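You operate a simulated robot arm through the tools that you are given. There is no shell and no other tool. Be economical: measure what you need, move in short steps, check, and stop when the job is done.

Carry out the task below with a simulated two-armed robot. There is one attempt and no reset: what you move stays moved.

Task
Fill the small red can to its mark from the petrol tap, through the funnel, then cap it.
Fine: spout right over and vent open to fill, both back after; funnel on its stand; no spill; leave the diesel side and other small cans alone.

Only the result counts: the job must be done as asked and must still hold three seconds after the hand-in. Knocking over, shifting, dropping, spilling or breaking anything else fails it. A push-on lid holds only when it is set on centred and level and pressed home; a screw cap is set on level and turned clockwise until tight.

Robot
Two 7-joint arms with two-finger parallel grippers on one trunk, on a base that drives. Base frame: it is fixed to the floor where the robot stands at the start and does not move with it; the origin is under the middle of the robot, x ahead of it, y to its left, z up. Readings come in cm, degrees, newtons and seconds.
The left shoulder is at the start at [7, 16.3, 139.5], the right one opposite. With the tool pointing down near the work surface each hand reaches from about 10 to 80 cm from the robot's upright axis, wherever it stands, measured 20 degrees to its own side. Places, roughly: diesel spout [70, -20, 110]; diesel vent knob [80, -10, 140]; funnel stand [70, 10, 80]; petrol spout [70, 50, 110]; petrol tap [80, 40, 110]; petrol vent knob [80, 40, 140]. Payload 3.43 kg a hand.
The tool frame of a hand sits at the grasp point between the pads (the TCP): z along the fingers, y along the line on which they close. The tips reach 3.4 cm beyond it. The gripper opens to 12.8 cm. The fingers are 2.4 cm wide and 1.2 cm thick; the gripper's body (4.8 by 13 cm) begins 9.6 cm behind the TCP.
Orientation is that of the tool frame in the base frame, as [roll, pitch, yaw] about the fixed x, y, z axes, in that order (R = Rz(yaw) Ry(pitch) Rx(roll)). With the fingers straight down and closing along the base's y, the tool's x points along the base's -x, its y along +y and its z along -z.

Tools
- The arms move only by the tool move_arm. It takes "left_deltas", "right_deltas" or both (then of equal length, played together; a hand with none holds still); each is a list of rows, each a list of 7 numbers: the shift along the base's x, y, z in cm, then the turn, a rotation vector about the base's x, y, z in degrees, then the opening, from 0 (shut) to 1 (fully open). In form: [[dx, dy, dz, rx, ry, rz, jaw], ...]. A call has 1 to 12 rows; each row shifts and turns the commanded pose from where the row before left it. A row lasts 0.2 s, in which the tool goes at most 5 cm and 8.6 degrees; a call with a longer step from one row to the next is refused whole, and so is a gripper value outside its range. A pose out of reach is approached as far as the arm can. The call stops where the force on the tool passes 90 N (or 10 N more than at its start, if that is more) or the arm is blocked; 0.2 s more then pass. Each finger travels about 15.3 cm/s and halts on what it meets, pressing with about 38 N; the grip force reading is that of the motor and also rises with nothing between the fingers. The clock runs only during rows and for 0.2 s after the last one: add rows that do not move to give the fingers time. It gives the time, the measured TCP pose, the force on the tool (base axes), the opening and the grip force at its end, in the units of the frame above (readings bear some noise), with the torque about the TCP (base axes, N m) and any sound that the robot's microphone picked up.
- Cameras (640 x 400 px; columns grow to the right, rows downward): "scene" is now at [13.52, 3.98, 164.69]; the picture's right is [0.39, -0.92, 0.00], its down [-0.31, -0.13, -0.94] and it looks along [0.87, 0.37, -0.34] (base axes); focal length 214 px, centre (320, 200). "left" rides on the left gripper at [7.6, 1.1, -16] in its tool frame; the picture's right is [-0.15, 0.99, 0.00], its down [-0.88, -0.13, -0.46] and it looks along [-0.45, -0.07, 0.89] (tool axes); focal length 234 px, centre (320, 200). "right" rides on the right gripper at [7.6, -1.1, -16] in its tool frame; the picture's right is [0.15, 0.99, 0.00], its down [-0.88, 0.13, -0.46] and it looks along [-0.45, 0.07, 0.89] (tool axes); focal length 234 px, centre (320, 200). There is no depth. A picture from a camera that has moved, and an enlarged one, comes with that camera's place and axes in the base frame and with its lens.
- grab_frame(camera): a new picture of that camera. The clock stands still meanwhile.
- lift_body(by): slides the trunk up (or, below 0, down) by that many cm; the arms and the scene camera ride with it, the base frame stays. It gives what a move gives, with no picture.
- roll_base(legs): drives the robot by 1 to 6 legs, each [ahead, left, turn to the left] in cm, cm and degrees, along the robot's own axes; the way and the turn of a leg run together, so that a leg with both is an arc; at most 150 cm and 180 degrees a leg. The arms and the cameras ride along, it lands a little off, and it stops where it bumps. It gives what a move gives.
- turn_head(pan, tilt): turns the head with the scene camera to pan (to the left, within 86 degrees either way) and tilt (down, from -29 to 69), counted from straight ahead of the robot. It gives what a move gives.
- zoom(camera, box): a new picture of the part [left, top, right, bottom] of that camera's present view, enlarged. The clock stands still meanwhile.
- hand_in(): hands the job in; it is judged then, once.

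Work in short steps. Places have to be worked out from the pictures, the camera data and where the tool is seen: move nearer, look again, correct. Check each grasp and each placing, and mend what went wrong. You have 120 turns and 92 pictures in all, those below and enlarged ones among them. Open the grippers and draw the arms clear of the work before you hand the job in, unless the task says otherwise; then end with one line.

The tools are called after "Call:" as name(argument=value, ...) on one line, values as JSON. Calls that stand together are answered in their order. move_arm: Moves the arms, as the interface text tells. Its arguments: {"type":"object","properties":{"left_deltas":{"type":"array"},"right_deltas":{"type":"array"}},"required":[]} The other tools are called the same way: lift_body (by) slides the trunk up or down; roll_base (legs) drives the base; turn_head (pan, tilt) turns the head that bears the scene camera; grab_frame (camera) takes a picture; zoom (camera, box) takes an enlarged picture of a part of a camera's view; hand_in () hands the job in.

At the start:

```text
time_s: 0.0
left_eef_pos: [32.43, 40.79, 152.87]
left_orientation: [-179.9, -0.1, -179.9]
left_contact_force: [-0.3, 0.2, -0.5]
left_moment: [0.0, 0.02, 0.02]
left_opening: 12.8
left_gripper_force: 0.0
right_eef_pos: [35.93, 4.42, 161.17]
right_orientation: [179.9, 0.2, 179.9]
right_contact_force: [-0.3, 0.3, -0.2]
right_moment: [0.0, 0.01, -0.01]
right_opening: 12.8
right_gripper_force: 0.0
trunk travel left (down, up): [-87.5, 6.5]
robot x, y, heading: [-0.21, -0.01, -0.0]
head pan, tilt: [23.2, 19.6]
```

scene: 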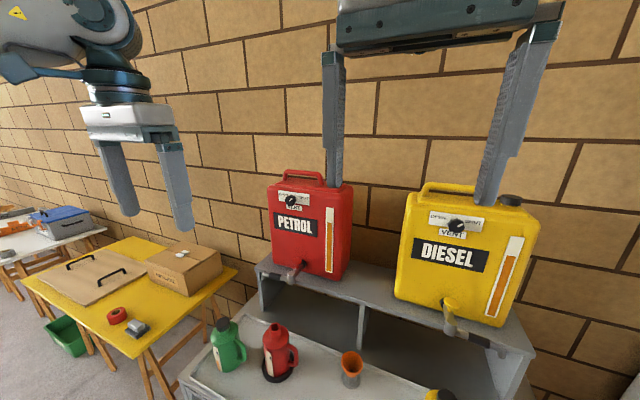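
right: 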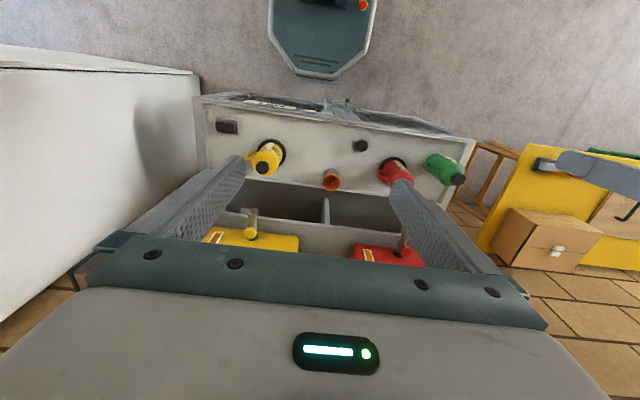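
left: 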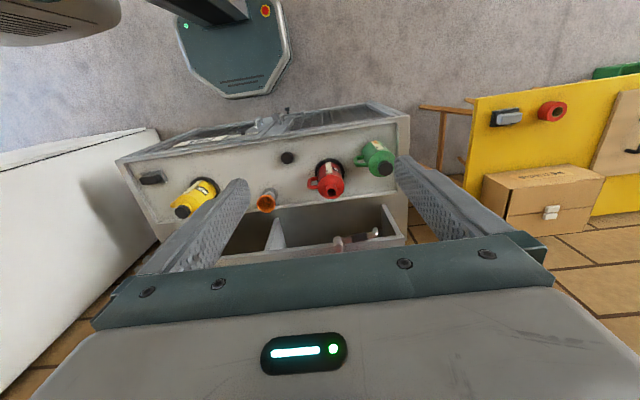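

I begin by zooming on the petrol side and the work bench to locate parts.

Call:
zoom(camera="scene", box=[240, 150, 400, 290])

Call:
zoom(camera="scene", box=[180, 280, 400, 400])

Call:
turn_head(pan=10, tilt=45)

```text
2.86 times, centred on (320, 220) of scene
camera zoom: at [13.52, 3.98, 164.69], right [0.39, -0.92, 0.0], down [-0.31, -0.13, -0.94], along [0.87, 0.37, -0.34], focal length 613 px, centre (320, 143)
```

zoom: 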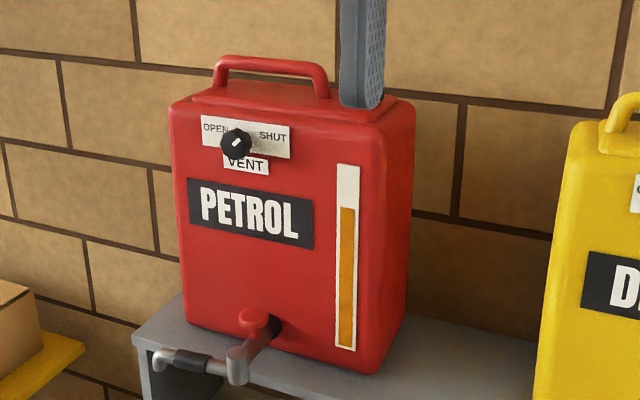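

```text
2.91 times, centred on (290, 340) of scene
camera zoom: at [13.52, 3.98, 164.69], right [0.39, -0.92, 0.0], down [-0.31, -0.13, -0.94], along [0.87, 0.37, -0.34], focal length 624 px, centre (407, -207)
```

zoom: 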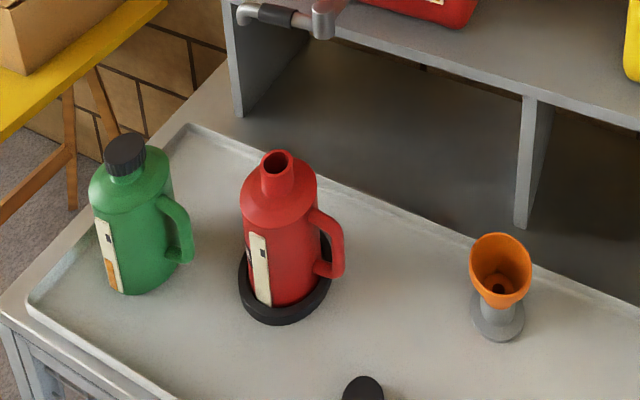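

```text
time_s: 0.9
left_eef_pos: [32.49, 40.83, 152.84]
left_orientation: [-179.9, 0.0, 179.9]
left_contact_force: [-0.5, -0.3, 0.0]
left_moment: [0.02, 0.01, 0.03]
left_opening: 12.77
left_gripper_force: 0.1
right_eef_pos: [35.94, 4.45, 161.41]
right_orientation: [179.9, 0.0, 179.9]
right_contact_force: [-0.9, -0.3, 0.4]
right_moment: [-0.02, -0.04, 0.03]
right_opening: 12.77
right_gripper_force: 0.1
trunk travel left (down, up): [-87.5, 6.5]
robot x, y, heading: [-0.24, 0.05, 0.1]
head pan, tilt: [10.0, 45.0]
```

Now I look down at the bench from the new head pose.

Call:
grab_frame(camera="scene")

```text
86 pictures are left
camera scene: at [12.96, 1.73, 160.77], right [0.17, -0.98, 0.0], down [-0.7, -0.12, -0.71], along [0.7, 0.12, -0.71], focal length 214 px, centre (320, 200)
```

scene: 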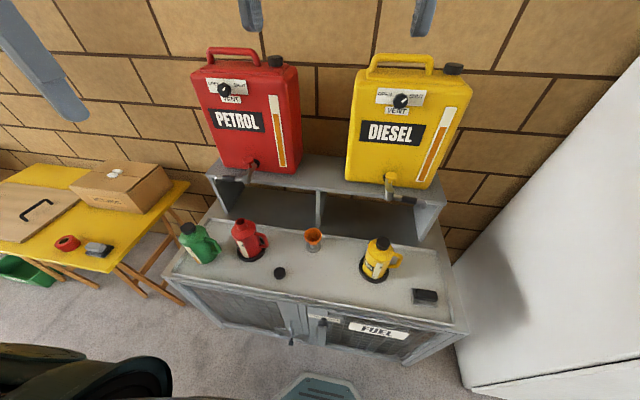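

Call:
zoom(camera="scene", box=[160, 140, 340, 300])

Call:
zoom(camera="scene", box=[180, 60, 300, 190])

Call:
zoom(camera="scene", box=[310, 150, 470, 320])

```text
2.50 times, centred on (250, 220) of scene
camera zoom: at [12.96, 1.73, 160.77], right [0.17, -0.98, 0.0], down [-0.7, -0.12, -0.71], along [0.7, 0.12, -0.71], focal length 536 px, centre (495, 150)
```

zoom: 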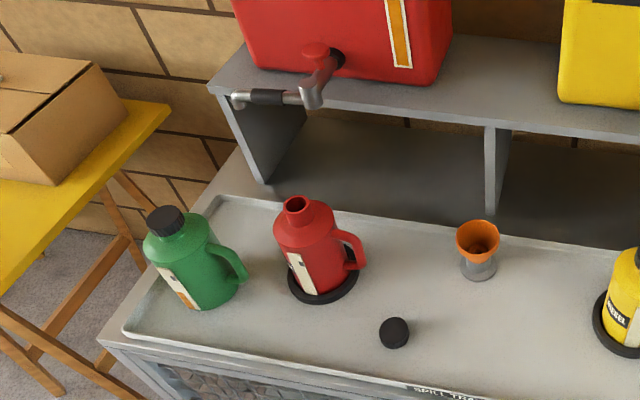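

```text
3.08 times, centred on (240, 125) of scene
camera zoom: at [12.96, 1.73, 160.77], right [0.17, -0.98, 0.0], down [-0.7, -0.12, -0.71], along [0.7, 0.12, -0.71], focal length 660 px, centre (566, 431)
```

zoom: 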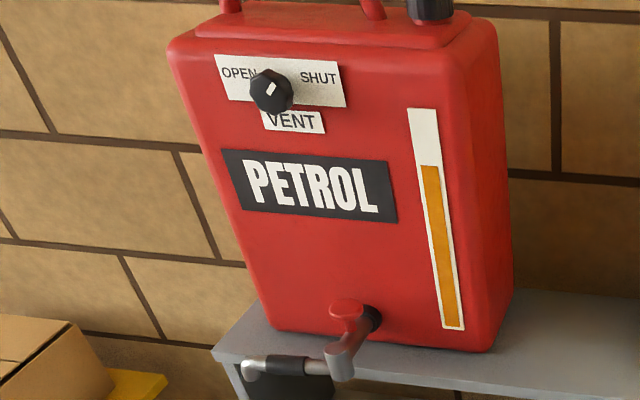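

```text
2.35 times, centred on (390, 235) of scene
camera zoom: at [12.96, 1.73, 160.77], right [0.17, -0.98, 0.0], down [-0.7, -0.12, -0.71], along [0.7, 0.12, -0.71], focal length 505 px, centre (155, 118)
```

zoom: 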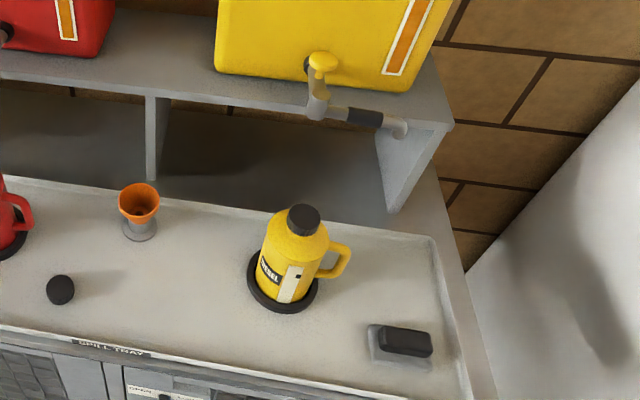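

The cabinet front is near x≈41 and the red can near [57,40]; I drive a little ahead and left so the petrol side is centred for the arms.

Call:
roll_base(legs=[[0, 18, 0], [7, 0, 0]])

Call:
turn_head(pan=15, tilt=35)

Call:
grab_frame(camera="scene")

```text
time_s: 3.0
left_eef_pos: [37.81, 58.47, 153.3]
left_orientation: [179.9, 0.7, 180.0]
left_contact_force: [-1.6, -0.5, -0.9]
left_moment: [0.0, -0.12, 0.0]
left_opening: 12.81
left_gripper_force: 0.1
right_eef_pos: [41.05, 22.25, 161.57]
right_orientation: [179.8, 0.6, 180.0]
right_contact_force: [-1.3, -0.5, 0.4]
right_moment: [0.03, -0.16, 0.0]
right_opening: 12.77
right_gripper_force: 0.1
trunk travel left (down, up): [-87.5, 6.5]
robot x, y, heading: [6.61, 18.03, -0.1]
head pan, tilt: [10.0, 45.0]
```

```text
time_s: 3.7
left_eef_pos: [38.75, 58.8, 152.85]
left_orientation: [179.9, 0.1, 180.0]
left_contact_force: [0.0, -0.4, 0.2]
left_moment: [0.01, 0.04, 0.02]
left_opening: 12.79
left_gripper_force: 0.0
right_eef_pos: [42.22, 22.36, 161.26]
right_orientation: [179.9, 0.1, -179.9]
right_contact_force: [0.1, 0.6, 0.3]
right_moment: [-0.01, 0.02, 0.03]
right_opening: 12.8
right_gripper_force: 0.1
trunk travel left (down, up): [-87.5, 6.5]
robot x, y, heading: [6.24, 18.03, -0.3]
head pan, tilt: [15.0, 35.0]
```

```text
82 pictures are left
camera scene: at [19.82, 20.57, 162.24], right [0.26, -0.97, 0.0], down [-0.55, -0.15, -0.82], along [0.79, 0.21, -0.57], focal length 214 px, centre (320, 200)
```

scene: 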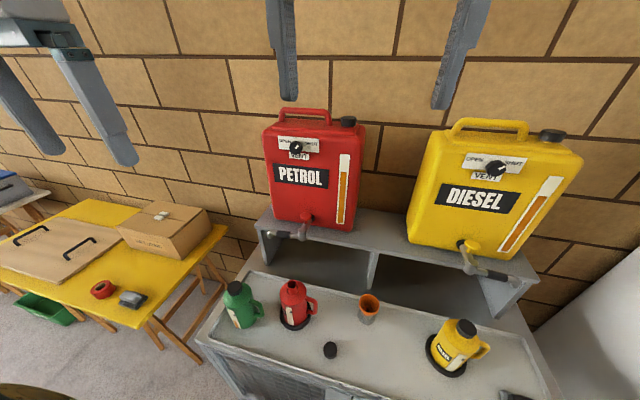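

Lower the trunk 20 cm for a better working height, then zoom on the details.

Call:
lift_body(by=-20)

Call:
zoom(camera="scene", box=[230, 100, 390, 200])

Call:
zoom(camera="scene", box=[220, 180, 420, 305])

```text
time_s: 5.9
left_eef_pos: [38.74, 58.8, 132.79]
left_orientation: [-180.0, 0.1, 180.0]
left_contact_force: [-0.2, 0.0, -0.6]
left_moment: [-0.01, 0.02, 0.01]
left_opening: 12.78
left_gripper_force: 0.0
right_eef_pos: [42.08, 22.45, 141.25]
right_orientation: [180.0, 0.2, -179.9]
right_contact_force: [-0.5, -0.3, -0.2]
right_moment: [0.01, -0.02, 0.0]
right_opening: 12.76
right_gripper_force: 0.0
trunk travel left (down, up): [-67.5, 26.5]
robot x, y, heading: [6.34, 17.95, 0.2]
head pan, tilt: [15.0, 35.0]
```

```text
4.00 times, centred on (310, 150) of scene
camera zoom: at [19.73, 20.66, 142.25], right [0.26, -0.97, 0.0], down [-0.55, -0.15, -0.82], along [0.79, 0.21, -0.57], focal length 858 px, centre (360, 400)
```

zoom: 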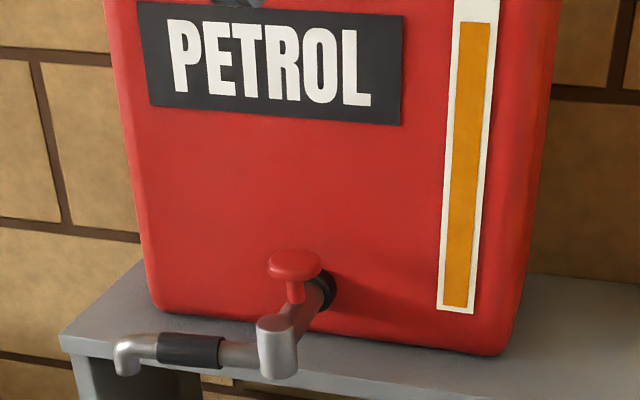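

```text
3.20 times, centred on (320, 242) of scene
camera zoom: at [19.73, 20.66, 142.25], right [0.26, -0.97, 0.0], down [-0.55, -0.15, -0.82], along [0.79, 0.21, -0.57], focal length 686 px, centre (320, 64)
```

zoom: 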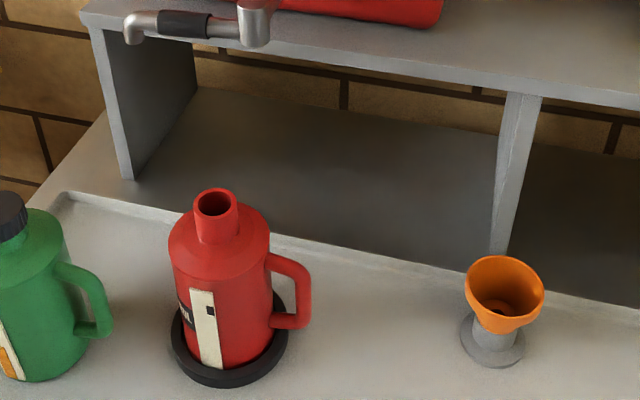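

Estimates: can mouth ≈[59.5,41.3,95.7], spout pivot ≈[71,41,107] with tip ≈[72,54.5,104.5], funnel rim ≈[66,14,85], vent knob ≈[79.5,44.4,137.5]. I look at the vent closely, and at the cap.

Call:
turn_head(pan=20, tilt=20)

Call:
grab_frame(camera="scene")

Call:
zoom(camera="scene", box=[280, 120, 360, 170])

Call:
zoom(camera="scene", box=[260, 200, 360, 262])

```text
time_s: 6.7
left_eef_pos: [38.77, 58.77, 132.96]
left_orientation: [180.0, 0.1, -180.0]
left_contact_force: [0.6, -0.5, 0.3]
left_moment: [0.0, 0.01, 0.01]
left_opening: 12.79
left_gripper_force: 0.1
right_eef_pos: [42.12, 22.49, 141.34]
right_orientation: [179.9, 0.1, -180.0]
right_contact_force: [-0.3, 0.1, 0.1]
right_moment: [0.01, -0.02, 0.0]
right_opening: 12.81
right_gripper_force: 0.1
trunk travel left (down, up): [-67.5, 26.5]
robot x, y, heading: [6.43, 18.14, 0.1]
head pan, tilt: [20.0, 20.0]
```

```text
79 pictures are left
camera scene: at [20.04, 21.56, 144.62], right [0.34, -0.94, 0.0], down [-0.32, -0.12, -0.94], along [0.88, 0.32, -0.34], focal length 214 px, centre (320, 200)
```

scene: 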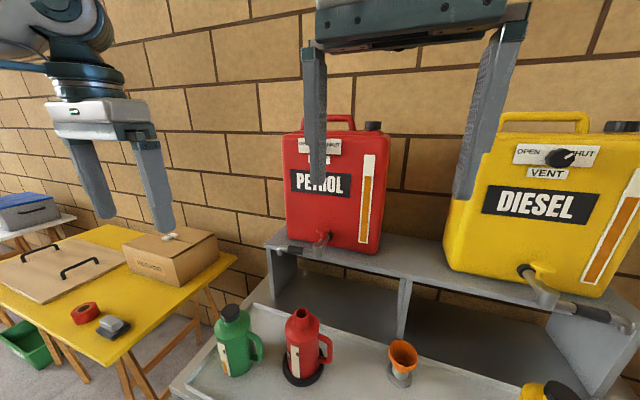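

```text
8.00 times, centred on (320, 145) of scene
camera zoom: at [20.04, 21.56, 144.62], right [0.34, -0.94, 0.0], down [-0.32, -0.12, -0.94], along [0.88, 0.32, -0.34], focal length 1716 px, centre (320, 640)
```

zoom: 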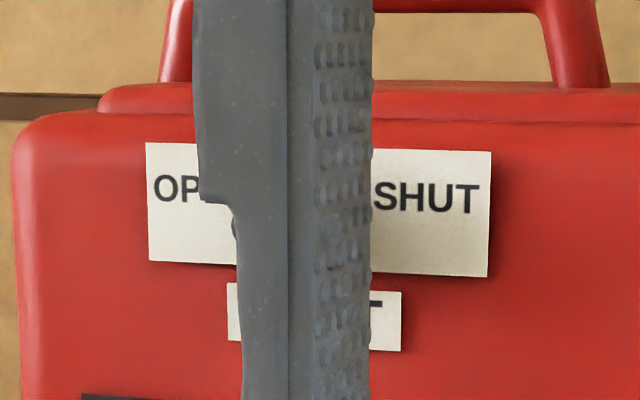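

```text
6.40 times, centred on (310, 231) of scene
camera zoom: at [20.04, 21.56, 144.62], right [0.34, -0.94, 0.0], down [-0.32, -0.12, -0.94], along [0.88, 0.32, -0.34], focal length 1373 px, centre (384, 2)
```

zoom: 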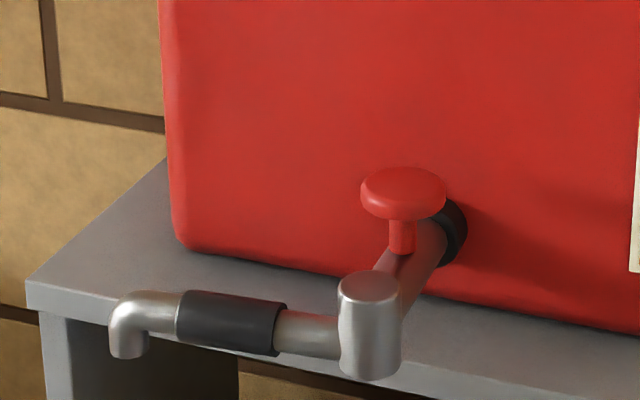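

The right finger blocks the view of the vent; tap is a red mushroom button on a stem. I move the right hand aside and turn the left hand to point at the tank.

Call:
move_arm(left_deltas=[[0, -1.3, 0.4, 0, -8.2, 0, 1], [0, -1.3, 0.4, 0, -8.2, 0, 1], [0, -1.3, 0.4, 0, -8.2, 0, 1], [0, -1.3, 0.4, 0, -8.2, 0, 1], [0, -1.3, 0.4, 0, -8.2, 0, 1], [0, -1.3, 0.4, 0, -8.2, 0, 1], [0, -1.3, 0.4, 0, -8.2, 0, 1], [0, -1.3, 0.4, 0, -8.2, 0, 1], [0, -1.3, 0.4, 0, -8.2, 0, 1], [0, -1.3, 0.4, 0, -8.2, 0, 1], [0, -1.3, 0.4, 0, -8, 0, 1]], right_deltas=[[-0.5, -2, -0.5, 0, 0, 0, 1], [-0.5, -2, -0.5, 0, 0, 0, 1], [-0.5, -2, -0.5, 0, 0, 0, 1], [-0.5, -2, -0.5, 0, 0, 0, 1], [-0.5, -2, -0.5, 0, 0, 0, 1], [-0.5, -2, -0.5, 0, 0, 0, 1], [-0.5, -2, -0.5, 0, 0, 0, 1], [-0.5, -2, -0.5, 0, 0, 0, 1], [-0.5, -2, -0.5, 0, 0, 0, 1], [-0.5, -2, -0.5, 0, 0, 0, 1], [-0.5, -2, -0.5, 0, 0, 0, 1]])

Call:
grab_frame(camera="scene")

Call:
grab_frame(camera="left")

```text
time_s: 9.1
left_eef_pos: [40.38, 46.97, 150.09]
left_orientation: [54.9, 89.9, 55.0]
left_contact_force: [-0.5, -0.7, -0.8]
left_moment: [-0.02, 0.0, 0.04]
left_opening: 12.81
left_gripper_force: 0.1
left hand out of reach, approached as far as the arm can: row 7, 8, 9, 10, 11
right_eef_pos: [36.56, 0.25, 135.84]
right_orientation: [179.8, 0.2, -180.0]
right_contact_force: [-0.3, -0.3, 0.4]
right_moment: [0.05, 0.02, 0.01]
right_opening: 12.8
right_gripper_force: 0.0
trunk travel left (down, up): [-67.5, 26.5]
robot x, y, heading: [6.61, 18.07, 0.2]
head pan, tilt: [20.0, 20.0]
```

```text
76 pictures are left
camera scene: at [20.01, 21.35, 144.64], right [0.34, -0.94, 0.0], down [-0.32, -0.12, -0.94], along [0.88, 0.32, -0.34], focal length 214 px, centre (320, 200)
```

scene: 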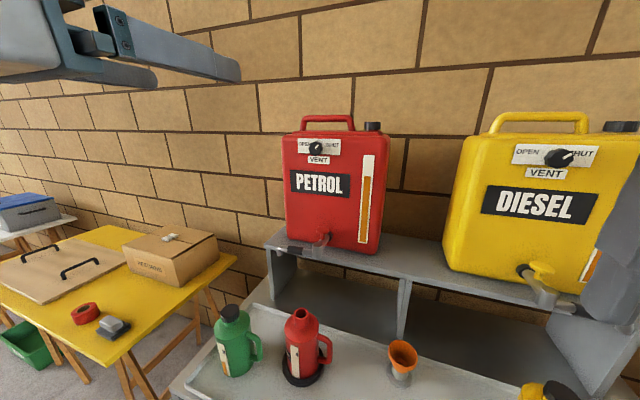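

```text
75 pictures are left
camera left: at [24.58, 48.06, 142.46], right [0.0, 0.99, 0.15], down [-0.46, -0.13, 0.88], along [0.89, -0.07, 0.45], focal length 234 px, centre (320, 200)
```

left: 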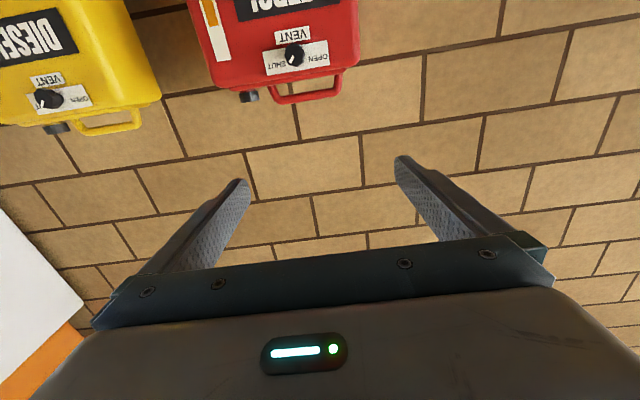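

The left hand points at the tank; reached z=150 rather than 137. I move forward and check the vent pointer.

Call:
zoom(camera="scene", box=[290, 125, 350, 170])

Call:
move_arm(left_deltas=[[3, 0, 0, 0, 0, 0, 0.6], [3, 0, 0, 0, 0, 0, 0.6], [3, 0, 0, 0, 0, 0, 0.6], [3, 0, 0, 0, 0, 0, 0.6]])

```text
8.89 times, centred on (320, 148) of scene
camera zoom: at [20.01, 21.35, 144.64], right [0.34, -0.94, 0.0], down [-0.32, -0.12, -0.94], along [0.88, 0.32, -0.34], focal length 1906 px, centre (320, 667)
```

zoom: 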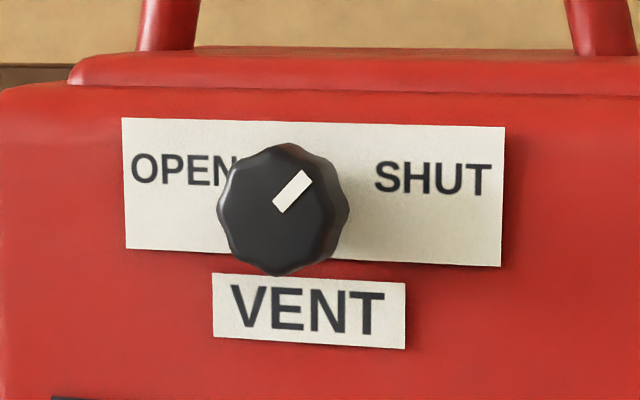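

```text
time_s: 10.1
left_eef_pos: [52.79, 47.12, 150.02]
left_orientation: [41.2, 89.9, 41.3]
left_contact_force: [0.8, 0.0, 0.7]
left_moment: [0.02, 0.01, 0.03]
left_opening: 7.69
left_gripper_force: 0.0
right_eef_pos: [36.68, 0.49, 135.82]
right_orientation: [179.8, 0.2, 180.0]
right_contact_force: [0.2, -0.5, -0.7]
right_moment: [0.0, 0.04, 0.01]
right_opening: 12.76
right_gripper_force: 0.1
trunk travel left (down, up): [-67.5, 26.5]
robot x, y, heading: [6.4, 17.68, 0.1]
head pan, tilt: [20.0, 20.0]
```

Knob pointer is at SHUT (45° right), so a −90° turn about x opens it. I approach with a +42° pre-roll.

Call:
move_arm(left_deltas=[[2.5, -0.45, -2.1, 7, 0, 0, 0.6], [2.5, -0.45, -2.1, 7, 0, 0, 0.6], [2.5, -0.45, -2.1, 7, 0, 0, 0.6], [2.5, -0.45, -2.1, 7, 0, 0, 0.6], [2, -0.45, -2.1, 7, 0, 0, 0.6], [1, -0.45, -2.1, 7, 0, 0, 0.6], [0, 0, 0, 0, 0, 0, 0.6]])

Call:
grab_frame(camera="left")

Call:
zoom(camera="scene", box=[240, 100, 400, 200])

```text
time_s: 11.7
left_eef_pos: [65.52, 44.52, 137.35]
left_orientation: [89.7, 47.9, 89.9]
left_contact_force: [-0.2, 0.3, -0.6]
left_moment: [0.02, -0.04, -0.04]
left_opening: 7.67
left_gripper_force: 0.1
right_eef_pos: [36.48, 0.44, 135.92]
right_orientation: [180.0, 0.2, -180.0]
right_contact_force: [0.2, -0.1, -0.4]
right_moment: [-0.01, -0.01, 0.01]
right_opening: 12.8
right_gripper_force: 0.1
trunk travel left (down, up): [-67.5, 26.5]
robot x, y, heading: [6.48, 17.92, -0.1]
head pan, tilt: [20.0, 20.0]
```

```text
73 pictures are left
camera left: at [49.66, 50.32, 132.43], right [0.0, 0.64, 0.77], down [-0.46, -0.69, 0.56], along [0.89, -0.35, 0.29], focal length 234 px, centre (320, 200)
```

left: 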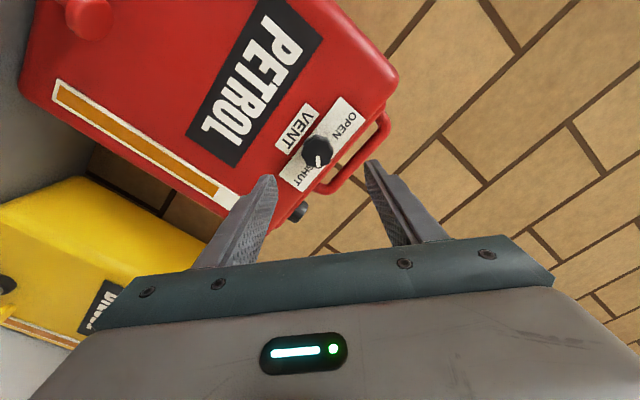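

```text
4.00 times, centred on (320, 150) of scene
camera zoom: at [20.03, 21.58, 144.63], right [0.34, -0.94, 0.0], down [-0.32, -0.12, -0.94], along [0.88, 0.32, -0.34], focal length 858 px, centre (320, 400)
```

zoom: 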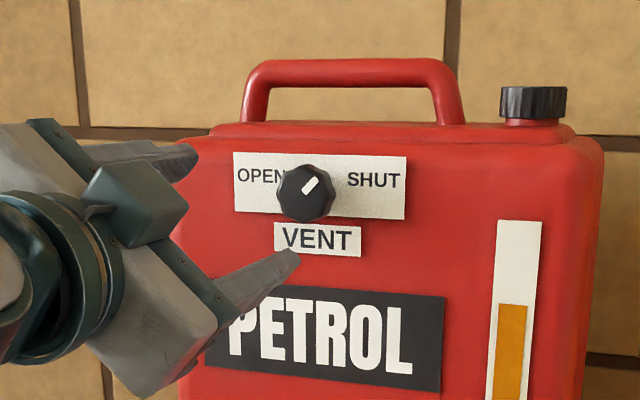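

Knob is centred on the hand axis (y≈44). I advance so the finger tips straddle it.

Call:
move_arm(left_deltas=[[3, -0.1, 0, 0, 0, 0, 0.6], [3, -0.1, 0, 0, 0, 0, 0.6], [3, -0.1, 0, 0, 0, 0, 0.6], [1.5, 0, 0, 0, 0, 0, 0.6]])

Call:
zoom(camera="scene", box=[270, 110, 366, 170])

Call:
zoom(camera="left", box=[240, 90, 400, 190])

```text
time_s: 12.7
left_eef_pos: [76.17, 44.21, 137.29]
left_orientation: [89.9, 48.0, 89.8]
left_contact_force: [0.5, -0.9, -0.9]
left_moment: [0.03, 0.0, 0.02]
left_opening: 7.7
left_gripper_force: 0.2
right_eef_pos: [36.78, 0.49, 135.87]
right_orientation: [179.8, 0.1, -180.0]
right_contact_force: [-0.3, -0.6, -0.4]
right_moment: [0.0, 0.03, 0.0]
right_opening: 12.8
right_gripper_force: 0.2
trunk travel left (down, up): [-67.5, 26.5]
robot x, y, heading: [6.16, 18.16, 0.0]
head pan, tilt: [20.0, 20.0]
```

```text
6.67 times, centred on (318, 140) of scene
camera zoom: at [20.17, 21.54, 144.62], right [0.34, -0.94, 0.0], down [-0.32, -0.12, -0.94], along [0.88, 0.32, -0.34], focal length 1430 px, centre (333, 600)
```

zoom: 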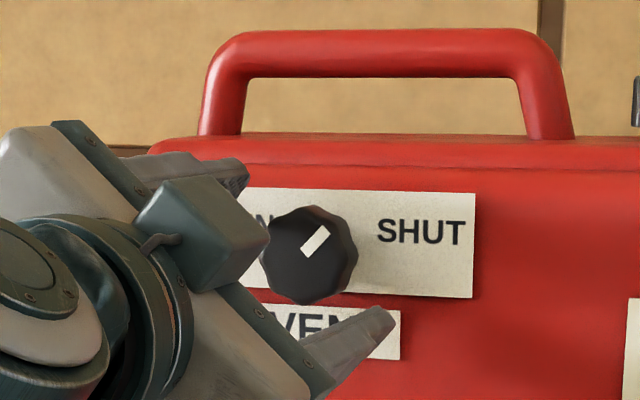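

```text
4.00 times, centred on (320, 140) of left
camera zoom: at [60.31, 50.04, 132.41], right [0.0, 0.64, 0.77], down [-0.46, -0.69, 0.57], along [0.89, -0.35, 0.29], focal length 937 px, centre (320, 440)
```

zoom: 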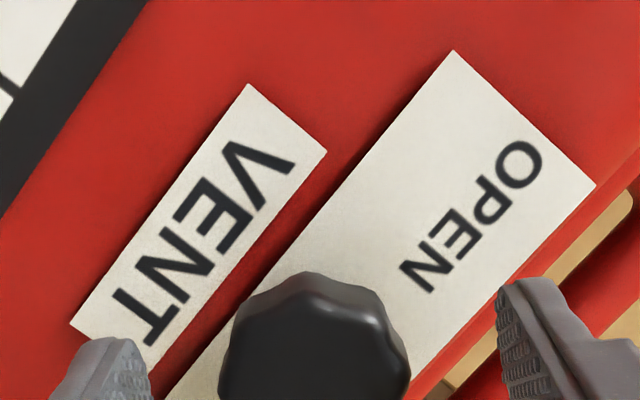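

Fingers straddle the knob with tips at x≈79.6; I advance 1 cm and close.

Call:
move_arm(left_deltas=[[1.0, -0.1, 0, 0, 0, 0, 0.6], [0, 0, 0, 0, 0, 0, 0.2], [0, 0, 0, 0, 0, 0, 0.15], [0, 0, 0, 0, 0, 0, 0.15]])

```text
time_s: 13.7
left_eef_pos: [77.17, 43.98, 137.26]
left_orientation: [90.0, 47.9, 89.9]
left_contact_force: [-4.8, -3.8, -6.6]
left_moment: [-0.02, -0.35, -0.52]
left_opening: 3.96
left_gripper_force: 44.8
right_eef_pos: [36.71, 0.45, 135.87]
right_orientation: [179.9, 0.1, 180.0]
right_contact_force: [-0.2, 0.4, 0.3]
right_moment: [0.01, -0.01, -0.01]
right_opening: 12.77
right_gripper_force: 0.1
trunk travel left (down, up): [-67.5, 26.5]
robot x, y, heading: [6.32, 18.08, 0.0]
head pan, tilt: [20.0, 20.0]
```

Gripping the knob at 3.96 cm. I turn it −86° about x.

Call:
move_arm(left_deltas=[[0, 0, 0, -8, 0, 0, 0.15], [0, 0, 0, -8, 0, 0, 0.15], [0, 0, 0, -8, 0, 0, 0.15], [0, 0, 0, -8, 0, 0, 0.15], [0, 0, 0, -8, 0, 0, 0.15], [0, 0, 0, -8, 0, 0, 0.15], [0, 0, 0, -8, 0, 0, 0.15], [0, 0, 0, -8, 0, 0, 0.15], [0, 0, 0, -8, 0, 0, 0.15], [0, 0, 0, -8, 0, 0, 0.15], [0, 0, 0, -6, 0, 0, 0.15], [0, 0, 0, 0, 0, 0, 0.15]])

Call:
zoom(camera="scene", box=[270, 110, 366, 170])

```text
time_s: 16.3
left_eef_pos: [77.1, 43.82, 137.38]
left_orientation: [-90.1, 46.1, -90.0]
left_contact_force: [-5.5, -17.3, -16.1]
left_moment: [-0.02, 0.92, -0.91]
left_opening: 3.95
left_gripper_force: 44.6
right_eef_pos: [36.72, 0.22, 135.62]
right_orientation: [179.8, 0.2, 179.9]
right_contact_force: [-0.5, 0.3, -0.7]
right_moment: [-0.04, 0.01, -0.01]
right_opening: 12.78
right_gripper_force: 0.0
trunk travel left (down, up): [-67.5, 26.5]
robot x, y, heading: [6.65, 18.02, 0.3]
head pan, tilt: [20.0, 20.0]
```

```text
6.67 times, centred on (318, 140) of scene
camera zoom: at [20.19, 21.22, 144.62], right [0.34, -0.94, 0.0], down [-0.32, -0.11, -0.94], along [0.88, 0.32, -0.34], focal length 1430 px, centre (333, 600)
```

zoom: 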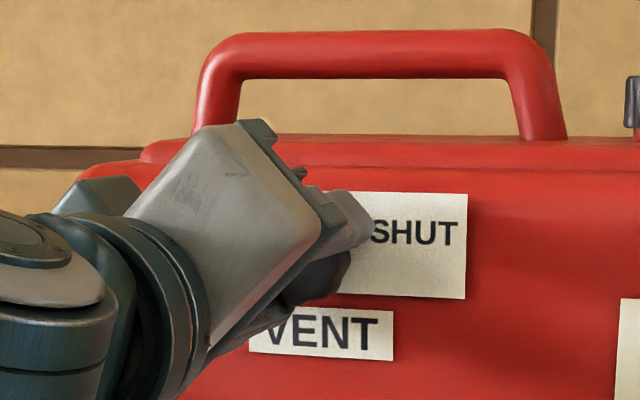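

Turned to −46°; I release and back out straight to check the pointer.

Call:
move_arm(left_deltas=[[0, 0, 0, 0, 0, 0, 0.6], [0, 0, 0, 0, 0, 0, 0.6], [-3, 0, 0, 0, 0, 0, 0.6], [-4, 0, 0, 0, 0, 0, 0.6], [-4, 0, 0, 0, 0, 0, 0.6]])

Call:
zoom(camera="scene", box=[270, 110, 366, 170])

```text
time_s: 17.5
left_eef_pos: [65.8, 44.07, 137.53]
left_orientation: [-89.8, 45.9, -89.8]
left_contact_force: [-0.5, 0.0, -0.9]
left_moment: [0.01, -0.05, 0.02]
left_opening: 7.67
left_gripper_force: 0.1
right_eef_pos: [36.44, 0.37, 135.94]
right_orientation: [179.8, 0.2, 179.9]
right_contact_force: [-0.6, 0.8, -0.1]
right_moment: [0.03, -0.02, -0.02]
right_opening: 12.82
right_gripper_force: 0.1
trunk travel left (down, up): [-67.5, 26.5]
robot x, y, heading: [6.42, 18.24, -0.2]
head pan, tilt: [20.0, 20.0]
```

```text
6.67 times, centred on (318, 140) of scene
camera zoom: at [19.96, 21.52, 144.64], right [0.34, -0.94, 0.0], down [-0.32, -0.12, -0.94], along [0.88, 0.32, -0.34], focal length 1430 px, centre (333, 600)
```

zoom: 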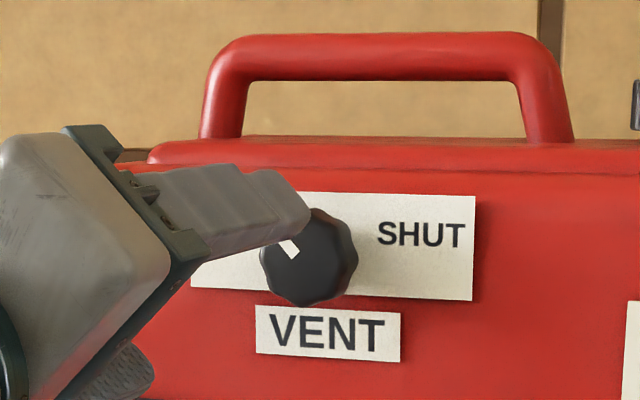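

Vent pointer now at OPEN side. Next the funnel: right hand moves above it, left hand backs off.

Call:
move_arm(left_deltas=[[-2, 1, 0, 5, 0, 0, 0.6], [-2, 1, 0, 5, 0, 0, 0.6], [-2, 1, 0, 5, 0, 0, 0.6], [-2, 1, 0, 5, 0, 0, 0.6], [-2, 1, 0, 5, 0, 0, 0.6], [-2, 1, 0, 5, 0, 0, 0.6], [-2, 1, 0, 5, 0, 0, 0.6], [-2, 1, 0, 5, 0, 0, 0.6], [-2, 1, 0, 5, 0, 0, 0.6]], right_deltas=[[3.25, 1.5, -3, 0, 0, 0, 1], [3.25, 1.5, -3, 0, 0, 0, 1], [3.25, 1.5, -3, 0, 0, 0, 1], [3.25, 1.5, -3, 0, 0, 0, 1], [3.25, 1.5, -3, 0, 0, 0, 1], [3.25, 1.5, -3, 0, 0, 0, 1], [3.25, 1.5, -3, 0, 0, 0, 1], [3.25, 1.5, -3, 0, 0, 0, 1], [3.25, 1.5, -3, 0, 0, 0, 1]])

Call:
turn_head(pan=10, tilt=35)

Call:
grab_frame(camera="right")

Call:
grab_frame(camera="scene")

```text
time_s: 19.5
left_eef_pos: [53.24, 55.32, 142.64]
left_orientation: [87.9, 89.0, 87.8]
left_contact_force: [-0.2, -0.6, -1.2]
left_moment: [-0.01, 0.0, 0.0]
left_opening: 7.69
left_gripper_force: 0.1
left hand out of reach, approached as far as the arm can: row 3, 4, 5, 6, 7, 8, 9
right_eef_pos: [65.86, 13.96, 108.7]
right_orientation: [-180.0, 0.0, 179.9]
right_contact_force: [0.0, -0.1, 0.7]
right_moment: [0.03, 0.01, -0.04]
right_opening: 12.84
right_gripper_force: 0.1
trunk travel left (down, up): [-67.5, 26.5]
robot x, y, heading: [6.08, 17.82, -0.3]
head pan, tilt: [20.0, 20.0]
```

```text
time_s: 20.2
left_eef_pos: [53.21, 55.3, 142.61]
left_orientation: [86.6, 89.0, 86.6]
left_contact_force: [-0.2, -0.2, -0.8]
left_moment: [0.02, 0.01, 0.03]
left_opening: 7.68
left_gripper_force: 0.1
right_eef_pos: [65.96, 13.8, 108.79]
right_orientation: [179.9, 0.1, 180.0]
right_contact_force: [-1.1, -0.1, -0.2]
right_moment: [-0.01, 0.0, 0.0]
right_opening: 12.78
right_gripper_force: 0.1
trunk travel left (down, up): [-67.5, 26.5]
robot x, y, heading: [6.07, 18.1, -0.1]
head pan, tilt: [10.0, 35.0]
```

```text
67 pictures are left
camera right: at [58.3, 12.81, 124.67], right [-0.15, 0.99, 0.0], down [0.88, 0.13, 0.46], along [0.45, 0.07, -0.89], focal length 234 px, centre (320, 200)
```

right: 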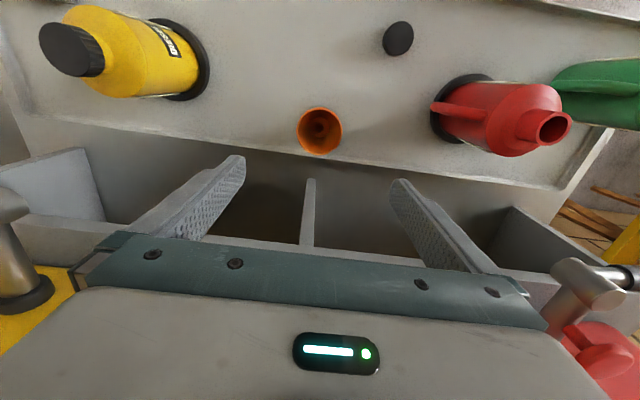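

```text
66 pictures are left
camera scene: at [20.04, 19.89, 142.25], right [0.17, -0.98, 0.0], down [-0.56, -0.1, -0.82], along [0.81, 0.14, -0.57], focal length 214 px, centre (320, 200)
```

scene: 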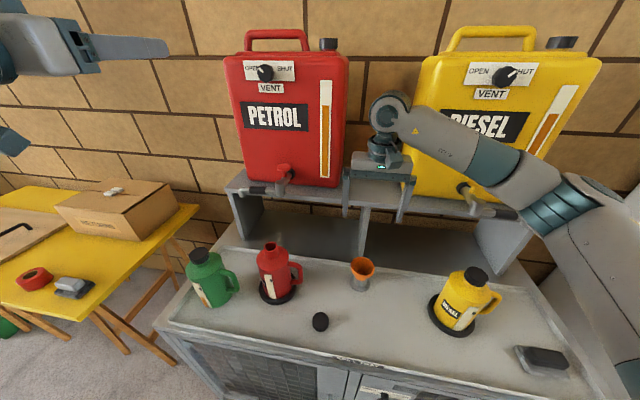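

Funnel axis ≈[65.5,14.0], rim z≈85. I descend around it with open jaws.

Call:
move_arm(right_deltas=[[-0.4, 0.1, -4, 0, 0, 0, 1], [0, 0, -4, 0, 0, 0, 1], [0, 0, -4, 0, 0, 0, 1], [0, 0, -4, 0, 0, 0, 1], [0, 0, -3, 0, 0, 0, 1], [0, 0, -2, 0, 0, 0, 1], [0, 0, 0, 0, 0, 0, 1]])

Call:
grab_frame(camera="right")

Call:
zoom(camera="scene", box=[310, 200, 438, 300])

```text
time_s: 21.9
left_eef_pos: [53.19, 55.35, 142.61]
left_orientation: [86.1, 88.9, 86.1]
left_contact_force: [0.1, 0.2, -0.3]
left_moment: [-0.03, 0.0, 0.0]
left_opening: 7.67
left_gripper_force: 0.1
right_eef_pos: [65.57, 14.11, 87.7]
right_orientation: [179.9, 0.1, -180.0]
right_contact_force: [0.6, 0.0, 0.7]
right_moment: [-0.02, -0.01, 0.01]
right_opening: 12.8
right_gripper_force: 0.1
trunk travel left (down, up): [-67.5, 26.5]
robot x, y, heading: [6.23, 18.1, -0.2]
head pan, tilt: [10.0, 35.0]
```

```text
65 pictures are left
camera right: at [57.92, 13.07, 103.56], right [-0.15, 0.99, 0.0], down [0.88, 0.13, 0.46], along [0.45, 0.07, -0.89], focal length 234 px, centre (320, 200)
```

right: 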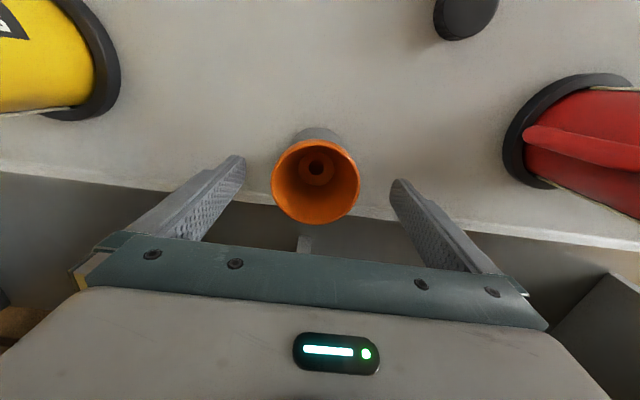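

```text
4.00 times, centred on (374, 250) of scene
camera zoom: at [20.03, 19.91, 142.24], right [0.17, -0.98, 0.0], down [-0.56, -0.1, -0.82], along [0.81, 0.14, -0.57], focal length 858 px, centre (104, 0)
```

zoom: 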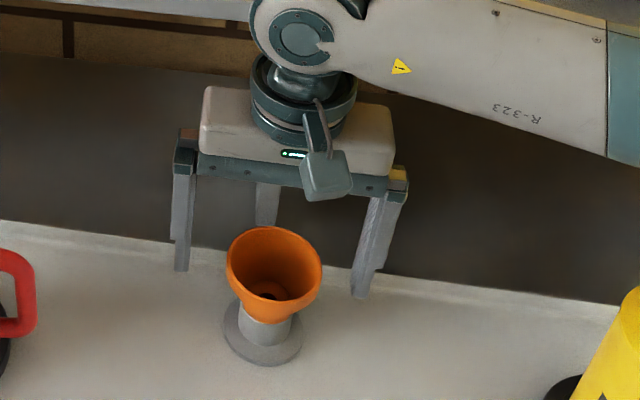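

Funnel is centred between the jaws. I lower 3 cm more and close.

Call:
move_arm(right_deltas=[[-0.1, -0.1, -1.5, 0, 0, 0, 1], [0, 0, -1.5, 0, 0, 0, 1], [0, 0, 0, 0, 0, 0, 0.7], [0, 0, 0, 0, 0, 0, 0.5], [0, 0, 0, 0, 0, 0, 0.45], [0, 0, 0, 0, 0, 0, 0.45], [0, 0, 0, 0, 0, 0, 0.45]])

Call:
zoom(camera="right", box=[220, 110, 420, 235])

```text
time_s: 23.4
left_eef_pos: [53.33, 55.3, 142.57]
left_orientation: [86.7, 89.0, 86.7]
left_contact_force: [-0.1, 0.3, -0.3]
left_moment: [0.0, 0.02, -0.01]
left_opening: 7.66
left_gripper_force: 0.0
right_eef_pos: [65.45, 14.01, 84.86]
right_orientation: [180.0, 0.1, -179.9]
right_contact_force: [0.6, 0.5, 0.3]
right_moment: [-0.06, -0.02, 0.01]
right_opening: 7.5
right_gripper_force: 38.2
trunk travel left (down, up): [-67.5, 26.5]
robot x, y, heading: [6.23, 17.85, -0.0]
head pan, tilt: [10.0, 35.0]
```

```text
3.20 times, centred on (320, 172) of right
camera zoom: at [57.85, 12.96, 100.65], right [-0.15, 0.99, 0.0], down [0.88, 0.13, 0.46], along [0.45, 0.07, -0.89], focal length 749 px, centre (320, 288)
```

zoom: 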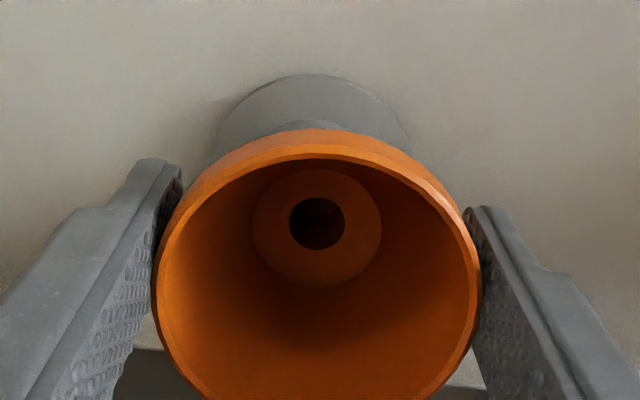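

Gripped at 7.5 cm. Lift straight up and look at the stem length.

Call:
move_arm(right_deltas=[[0, 0, 2, 0, 0, 0, 0.45], [0, 0, 3, 0, 0, 0, 0.45], [0, 0, 4, 0, 0, 0, 0.45], [0, 0, 5, 0, 0, 0, 0.45], [0, 0, 5, 0, 0, 0, 0.45], [0, 0, 3, 0, 0, 0, 0.45], [0, 0, 0, 0, 0, 0, 0.45]])

Call:
zoom(camera="scene", box=[300, 150, 460, 300])

```text
time_s: 25.1
left_eef_pos: [53.33, 55.27, 142.59]
left_orientation: [87.3, 89.1, 87.4]
left_contact_force: [-0.1, 0.0, -0.5]
left_moment: [-0.01, 0.02, 0.03]
left_opening: 7.68
left_gripper_force: 0.1
right_eef_pos: [65.63, 14.04, 106.94]
right_orientation: [179.9, 0.1, 180.0]
right_contact_force: [1.1, -0.7, 0.0]
right_moment: [0.03, -0.01, -0.01]
right_opening: 5.77
right_gripper_force: 0.0
trunk travel left (down, up): [-67.5, 26.5]
robot x, y, heading: [6.45, 18.29, -0.0]
head pan, tilt: [10.0, 35.0]
```

```text
2.67 times, centred on (380, 225) of scene
camera zoom: at [20.1, 19.89, 142.24], right [0.17, -0.98, 0.0], down [-0.56, -0.1, -0.82], along [0.81, 0.14, -0.57], focal length 572 px, centre (160, 133)
```

zoom: 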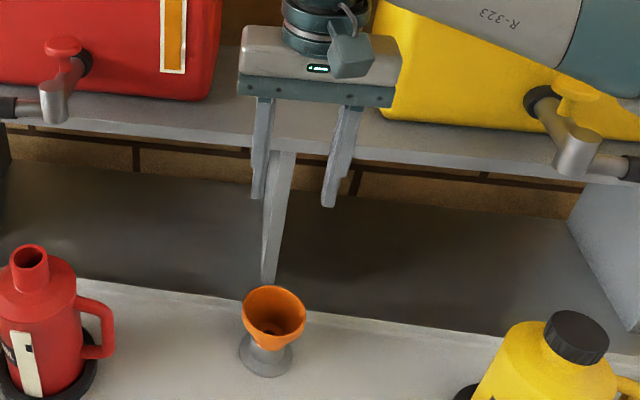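

The jaws slipped off the rim; the funnel stayed upright on its stand. I go back down, a bit deeper, and grip fully shut, then lift slowly.

Call:
move_arm(right_deltas=[[-0.1, 0, -4, 0, 0, 0, 1], [0, 0, -4, 0, 0, 0, 1], [0, 0, -4, 0, 0, 0, 1], [0, 0, -4, 0, 0, 0, 1], [0, 0, -4, 0, 0, 0, 1], [0, 0, -3.5, 0, 0, 0, 1], [0, 0, 0, 0, 0, 0, 1], [0, 0, 0, 0, 0, 0, 0], [0, 0, 0, 0, 0, 0, 0], [0, 0, 0, 0, 0, 0, 0], [0, 0, 0, 0, 0, 0, 0]])

Call:
move_arm(right_deltas=[[0, 0, 0.3, 0, 0, 0, 0], [0, 0, 0.3, 0, 0, 0, 0], [0, 0, 0.3, 0, 0, 0, 0], [0, 0, 0.3, 0, 0, 0, 0], [0, 0, 0.3, 0, 0, 0, 0]])

Call:
zoom(camera="scene", box=[310, 200, 438, 300])

```text
time_s: 27.4
left_eef_pos: [53.28, 55.29, 142.64]
left_orientation: [86.2, 88.9, 86.3]
left_contact_force: [0.6, 0.4, -0.1]
left_moment: [0.01, -0.02, 0.0]
left_opening: 7.68
left_gripper_force: 0.1
right_eef_pos: [65.52, 13.91, 83.39]
right_orientation: [179.9, 0.1, 180.0]
right_contact_force: [-0.8, 0.6, 1.3]
right_moment: [-0.01, 0.01, -0.01]
right_opening: 7.47
right_gripper_force: 37.7
trunk travel left (down, up): [-67.5, 26.5]
robot x, y, heading: [6.5, 18.31, -0.1]
head pan, tilt: [10.0, 35.0]
```

```text
time_s: 28.6
left_eef_pos: [53.33, 55.29, 142.6]
left_orientation: [86.8, 88.9, 86.8]
left_contact_force: [-0.7, 0.8, -0.7]
left_moment: [0.0, -0.01, 0.0]
left_opening: 7.72
left_gripper_force: 0.0
right_eef_pos: [65.52, 14.02, 84.9]
right_orientation: [180.0, 0.2, 180.0]
right_contact_force: [0.1, 0.2, -0.5]
right_moment: [0.02, 0.01, -0.02]
right_opening: 7.48
right_gripper_force: 38.3
trunk travel left (down, up): [-67.5, 26.5]
robot x, y, heading: [6.46, 18.36, -0.2]
head pan, tilt: [10.0, 35.0]
```

```text
4.00 times, centred on (374, 250) of scene
camera zoom: at [20.1, 19.91, 142.24], right [0.17, -0.98, 0.0], down [-0.56, -0.1, -0.82], along [0.81, 0.14, -0.57], focal length 858 px, centre (104, 0)
```

zoom: 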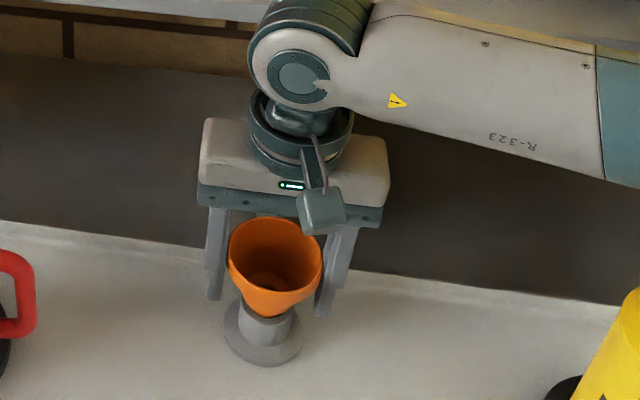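

The funnel seems to rise with the hand. I continue slowly and compare.

Call:
move_arm(right_deltas=[[0, 0, 0.4, 0, 0, 0, 0], [0, 0, 0.4, 0, 0, 0, 0], [0, 0, 0.4, 0, 0, 0, 0], [0, 0, 0.4, 0, 0, 0, 0], [0, 0, 0.4, 0, 0, 0, 0], [0, 0, 0.4, 0, 0, 0, 0]])

Call:
zoom(camera="scene", box=[310, 200, 438, 300])

```text
time_s: 30.1
left_eef_pos: [53.5, 55.2, 142.61]
left_orientation: [86.5, 89.1, 86.6]
left_contact_force: [0.1, 0.7, 0.0]
left_moment: [0.0, -0.01, -0.01]
left_opening: 7.68
left_gripper_force: 0.0
right_eef_pos: [65.48, 13.97, 87.35]
right_orientation: [179.9, 0.1, 180.0]
right_contact_force: [-0.3, -0.2, 0.5]
right_moment: [0.03, 0.01, 0.02]
right_opening: 7.52
right_gripper_force: 37.9
trunk travel left (down, up): [-67.5, 26.5]
robot x, y, heading: [6.64, 17.61, 0.1]
head pan, tilt: [10.0, 35.0]
```

```text
4.00 times, centred on (374, 250) of scene
camera zoom: at [20.11, 19.91, 142.24], right [0.17, -0.98, 0.0], down [-0.56, -0.1, -0.82], along [0.81, 0.14, -0.57], focal length 858 px, centre (104, 0)
```

zoom: 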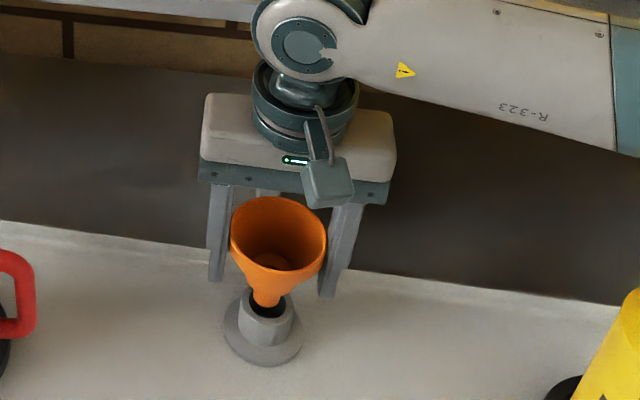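

It is lifting (stem emerging). Continue up gently.

Call:
move_arm(right_deltas=[[0, 0, 0.8, 0, 0, 0, 0], [0, 0, 1, 0, 0, 0, 0], [0, 0, 1, 0, 0, 0, 0], [0, 0, 1.2, 0, 0, 0, 0], [0, 0, 1.5, 0, 0, 0, 0], [0, 0, 1.5, 0, 0, 0, 0], [0, 0, 1.5, 0, 0, 0, 0], [0, 0, 1.5, 0, 0, 0, 0], [0, 0, 1.5, 0, 0, 0, 0], [0, 0, 1.5, 0, 0, 0, 0], [0, 0, 1.5, 0, 0, 0, 0], [0, 0, 0, 0, 0, 0, 0]])

Call:
zoom(camera="scene", box=[310, 170, 438, 270])

```text
time_s: 32.6
left_eef_pos: [53.42, 55.19, 142.61]
left_orientation: [87.7, 89.0, 87.8]
left_contact_force: [-0.9, 0.3, 0.0]
left_moment: [0.03, -0.01, 0.03]
left_opening: 7.68
left_gripper_force: 0.0
right_eef_pos: [65.4, 14.03, 101.7]
right_orientation: [179.9, 0.1, 179.9]
right_contact_force: [-0.3, -0.1, -0.3]
right_moment: [0.01, 0.0, 0.01]
right_opening: 7.49
right_gripper_force: 37.8
trunk travel left (down, up): [-67.5, 26.5]
robot x, y, heading: [6.85, 17.88, 0.2]
head pan, tilt: [10.0, 35.0]
```

```text
4.00 times, centred on (374, 220) of scene
camera zoom: at [20.16, 19.9, 142.24], right [0.17, -0.98, 0.0], down [-0.57, -0.1, -0.82], along [0.81, 0.14, -0.57], focal length 858 px, centre (104, 120)
```

zoom: 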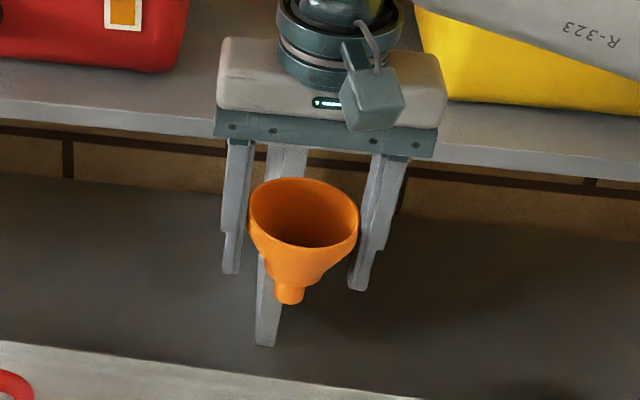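

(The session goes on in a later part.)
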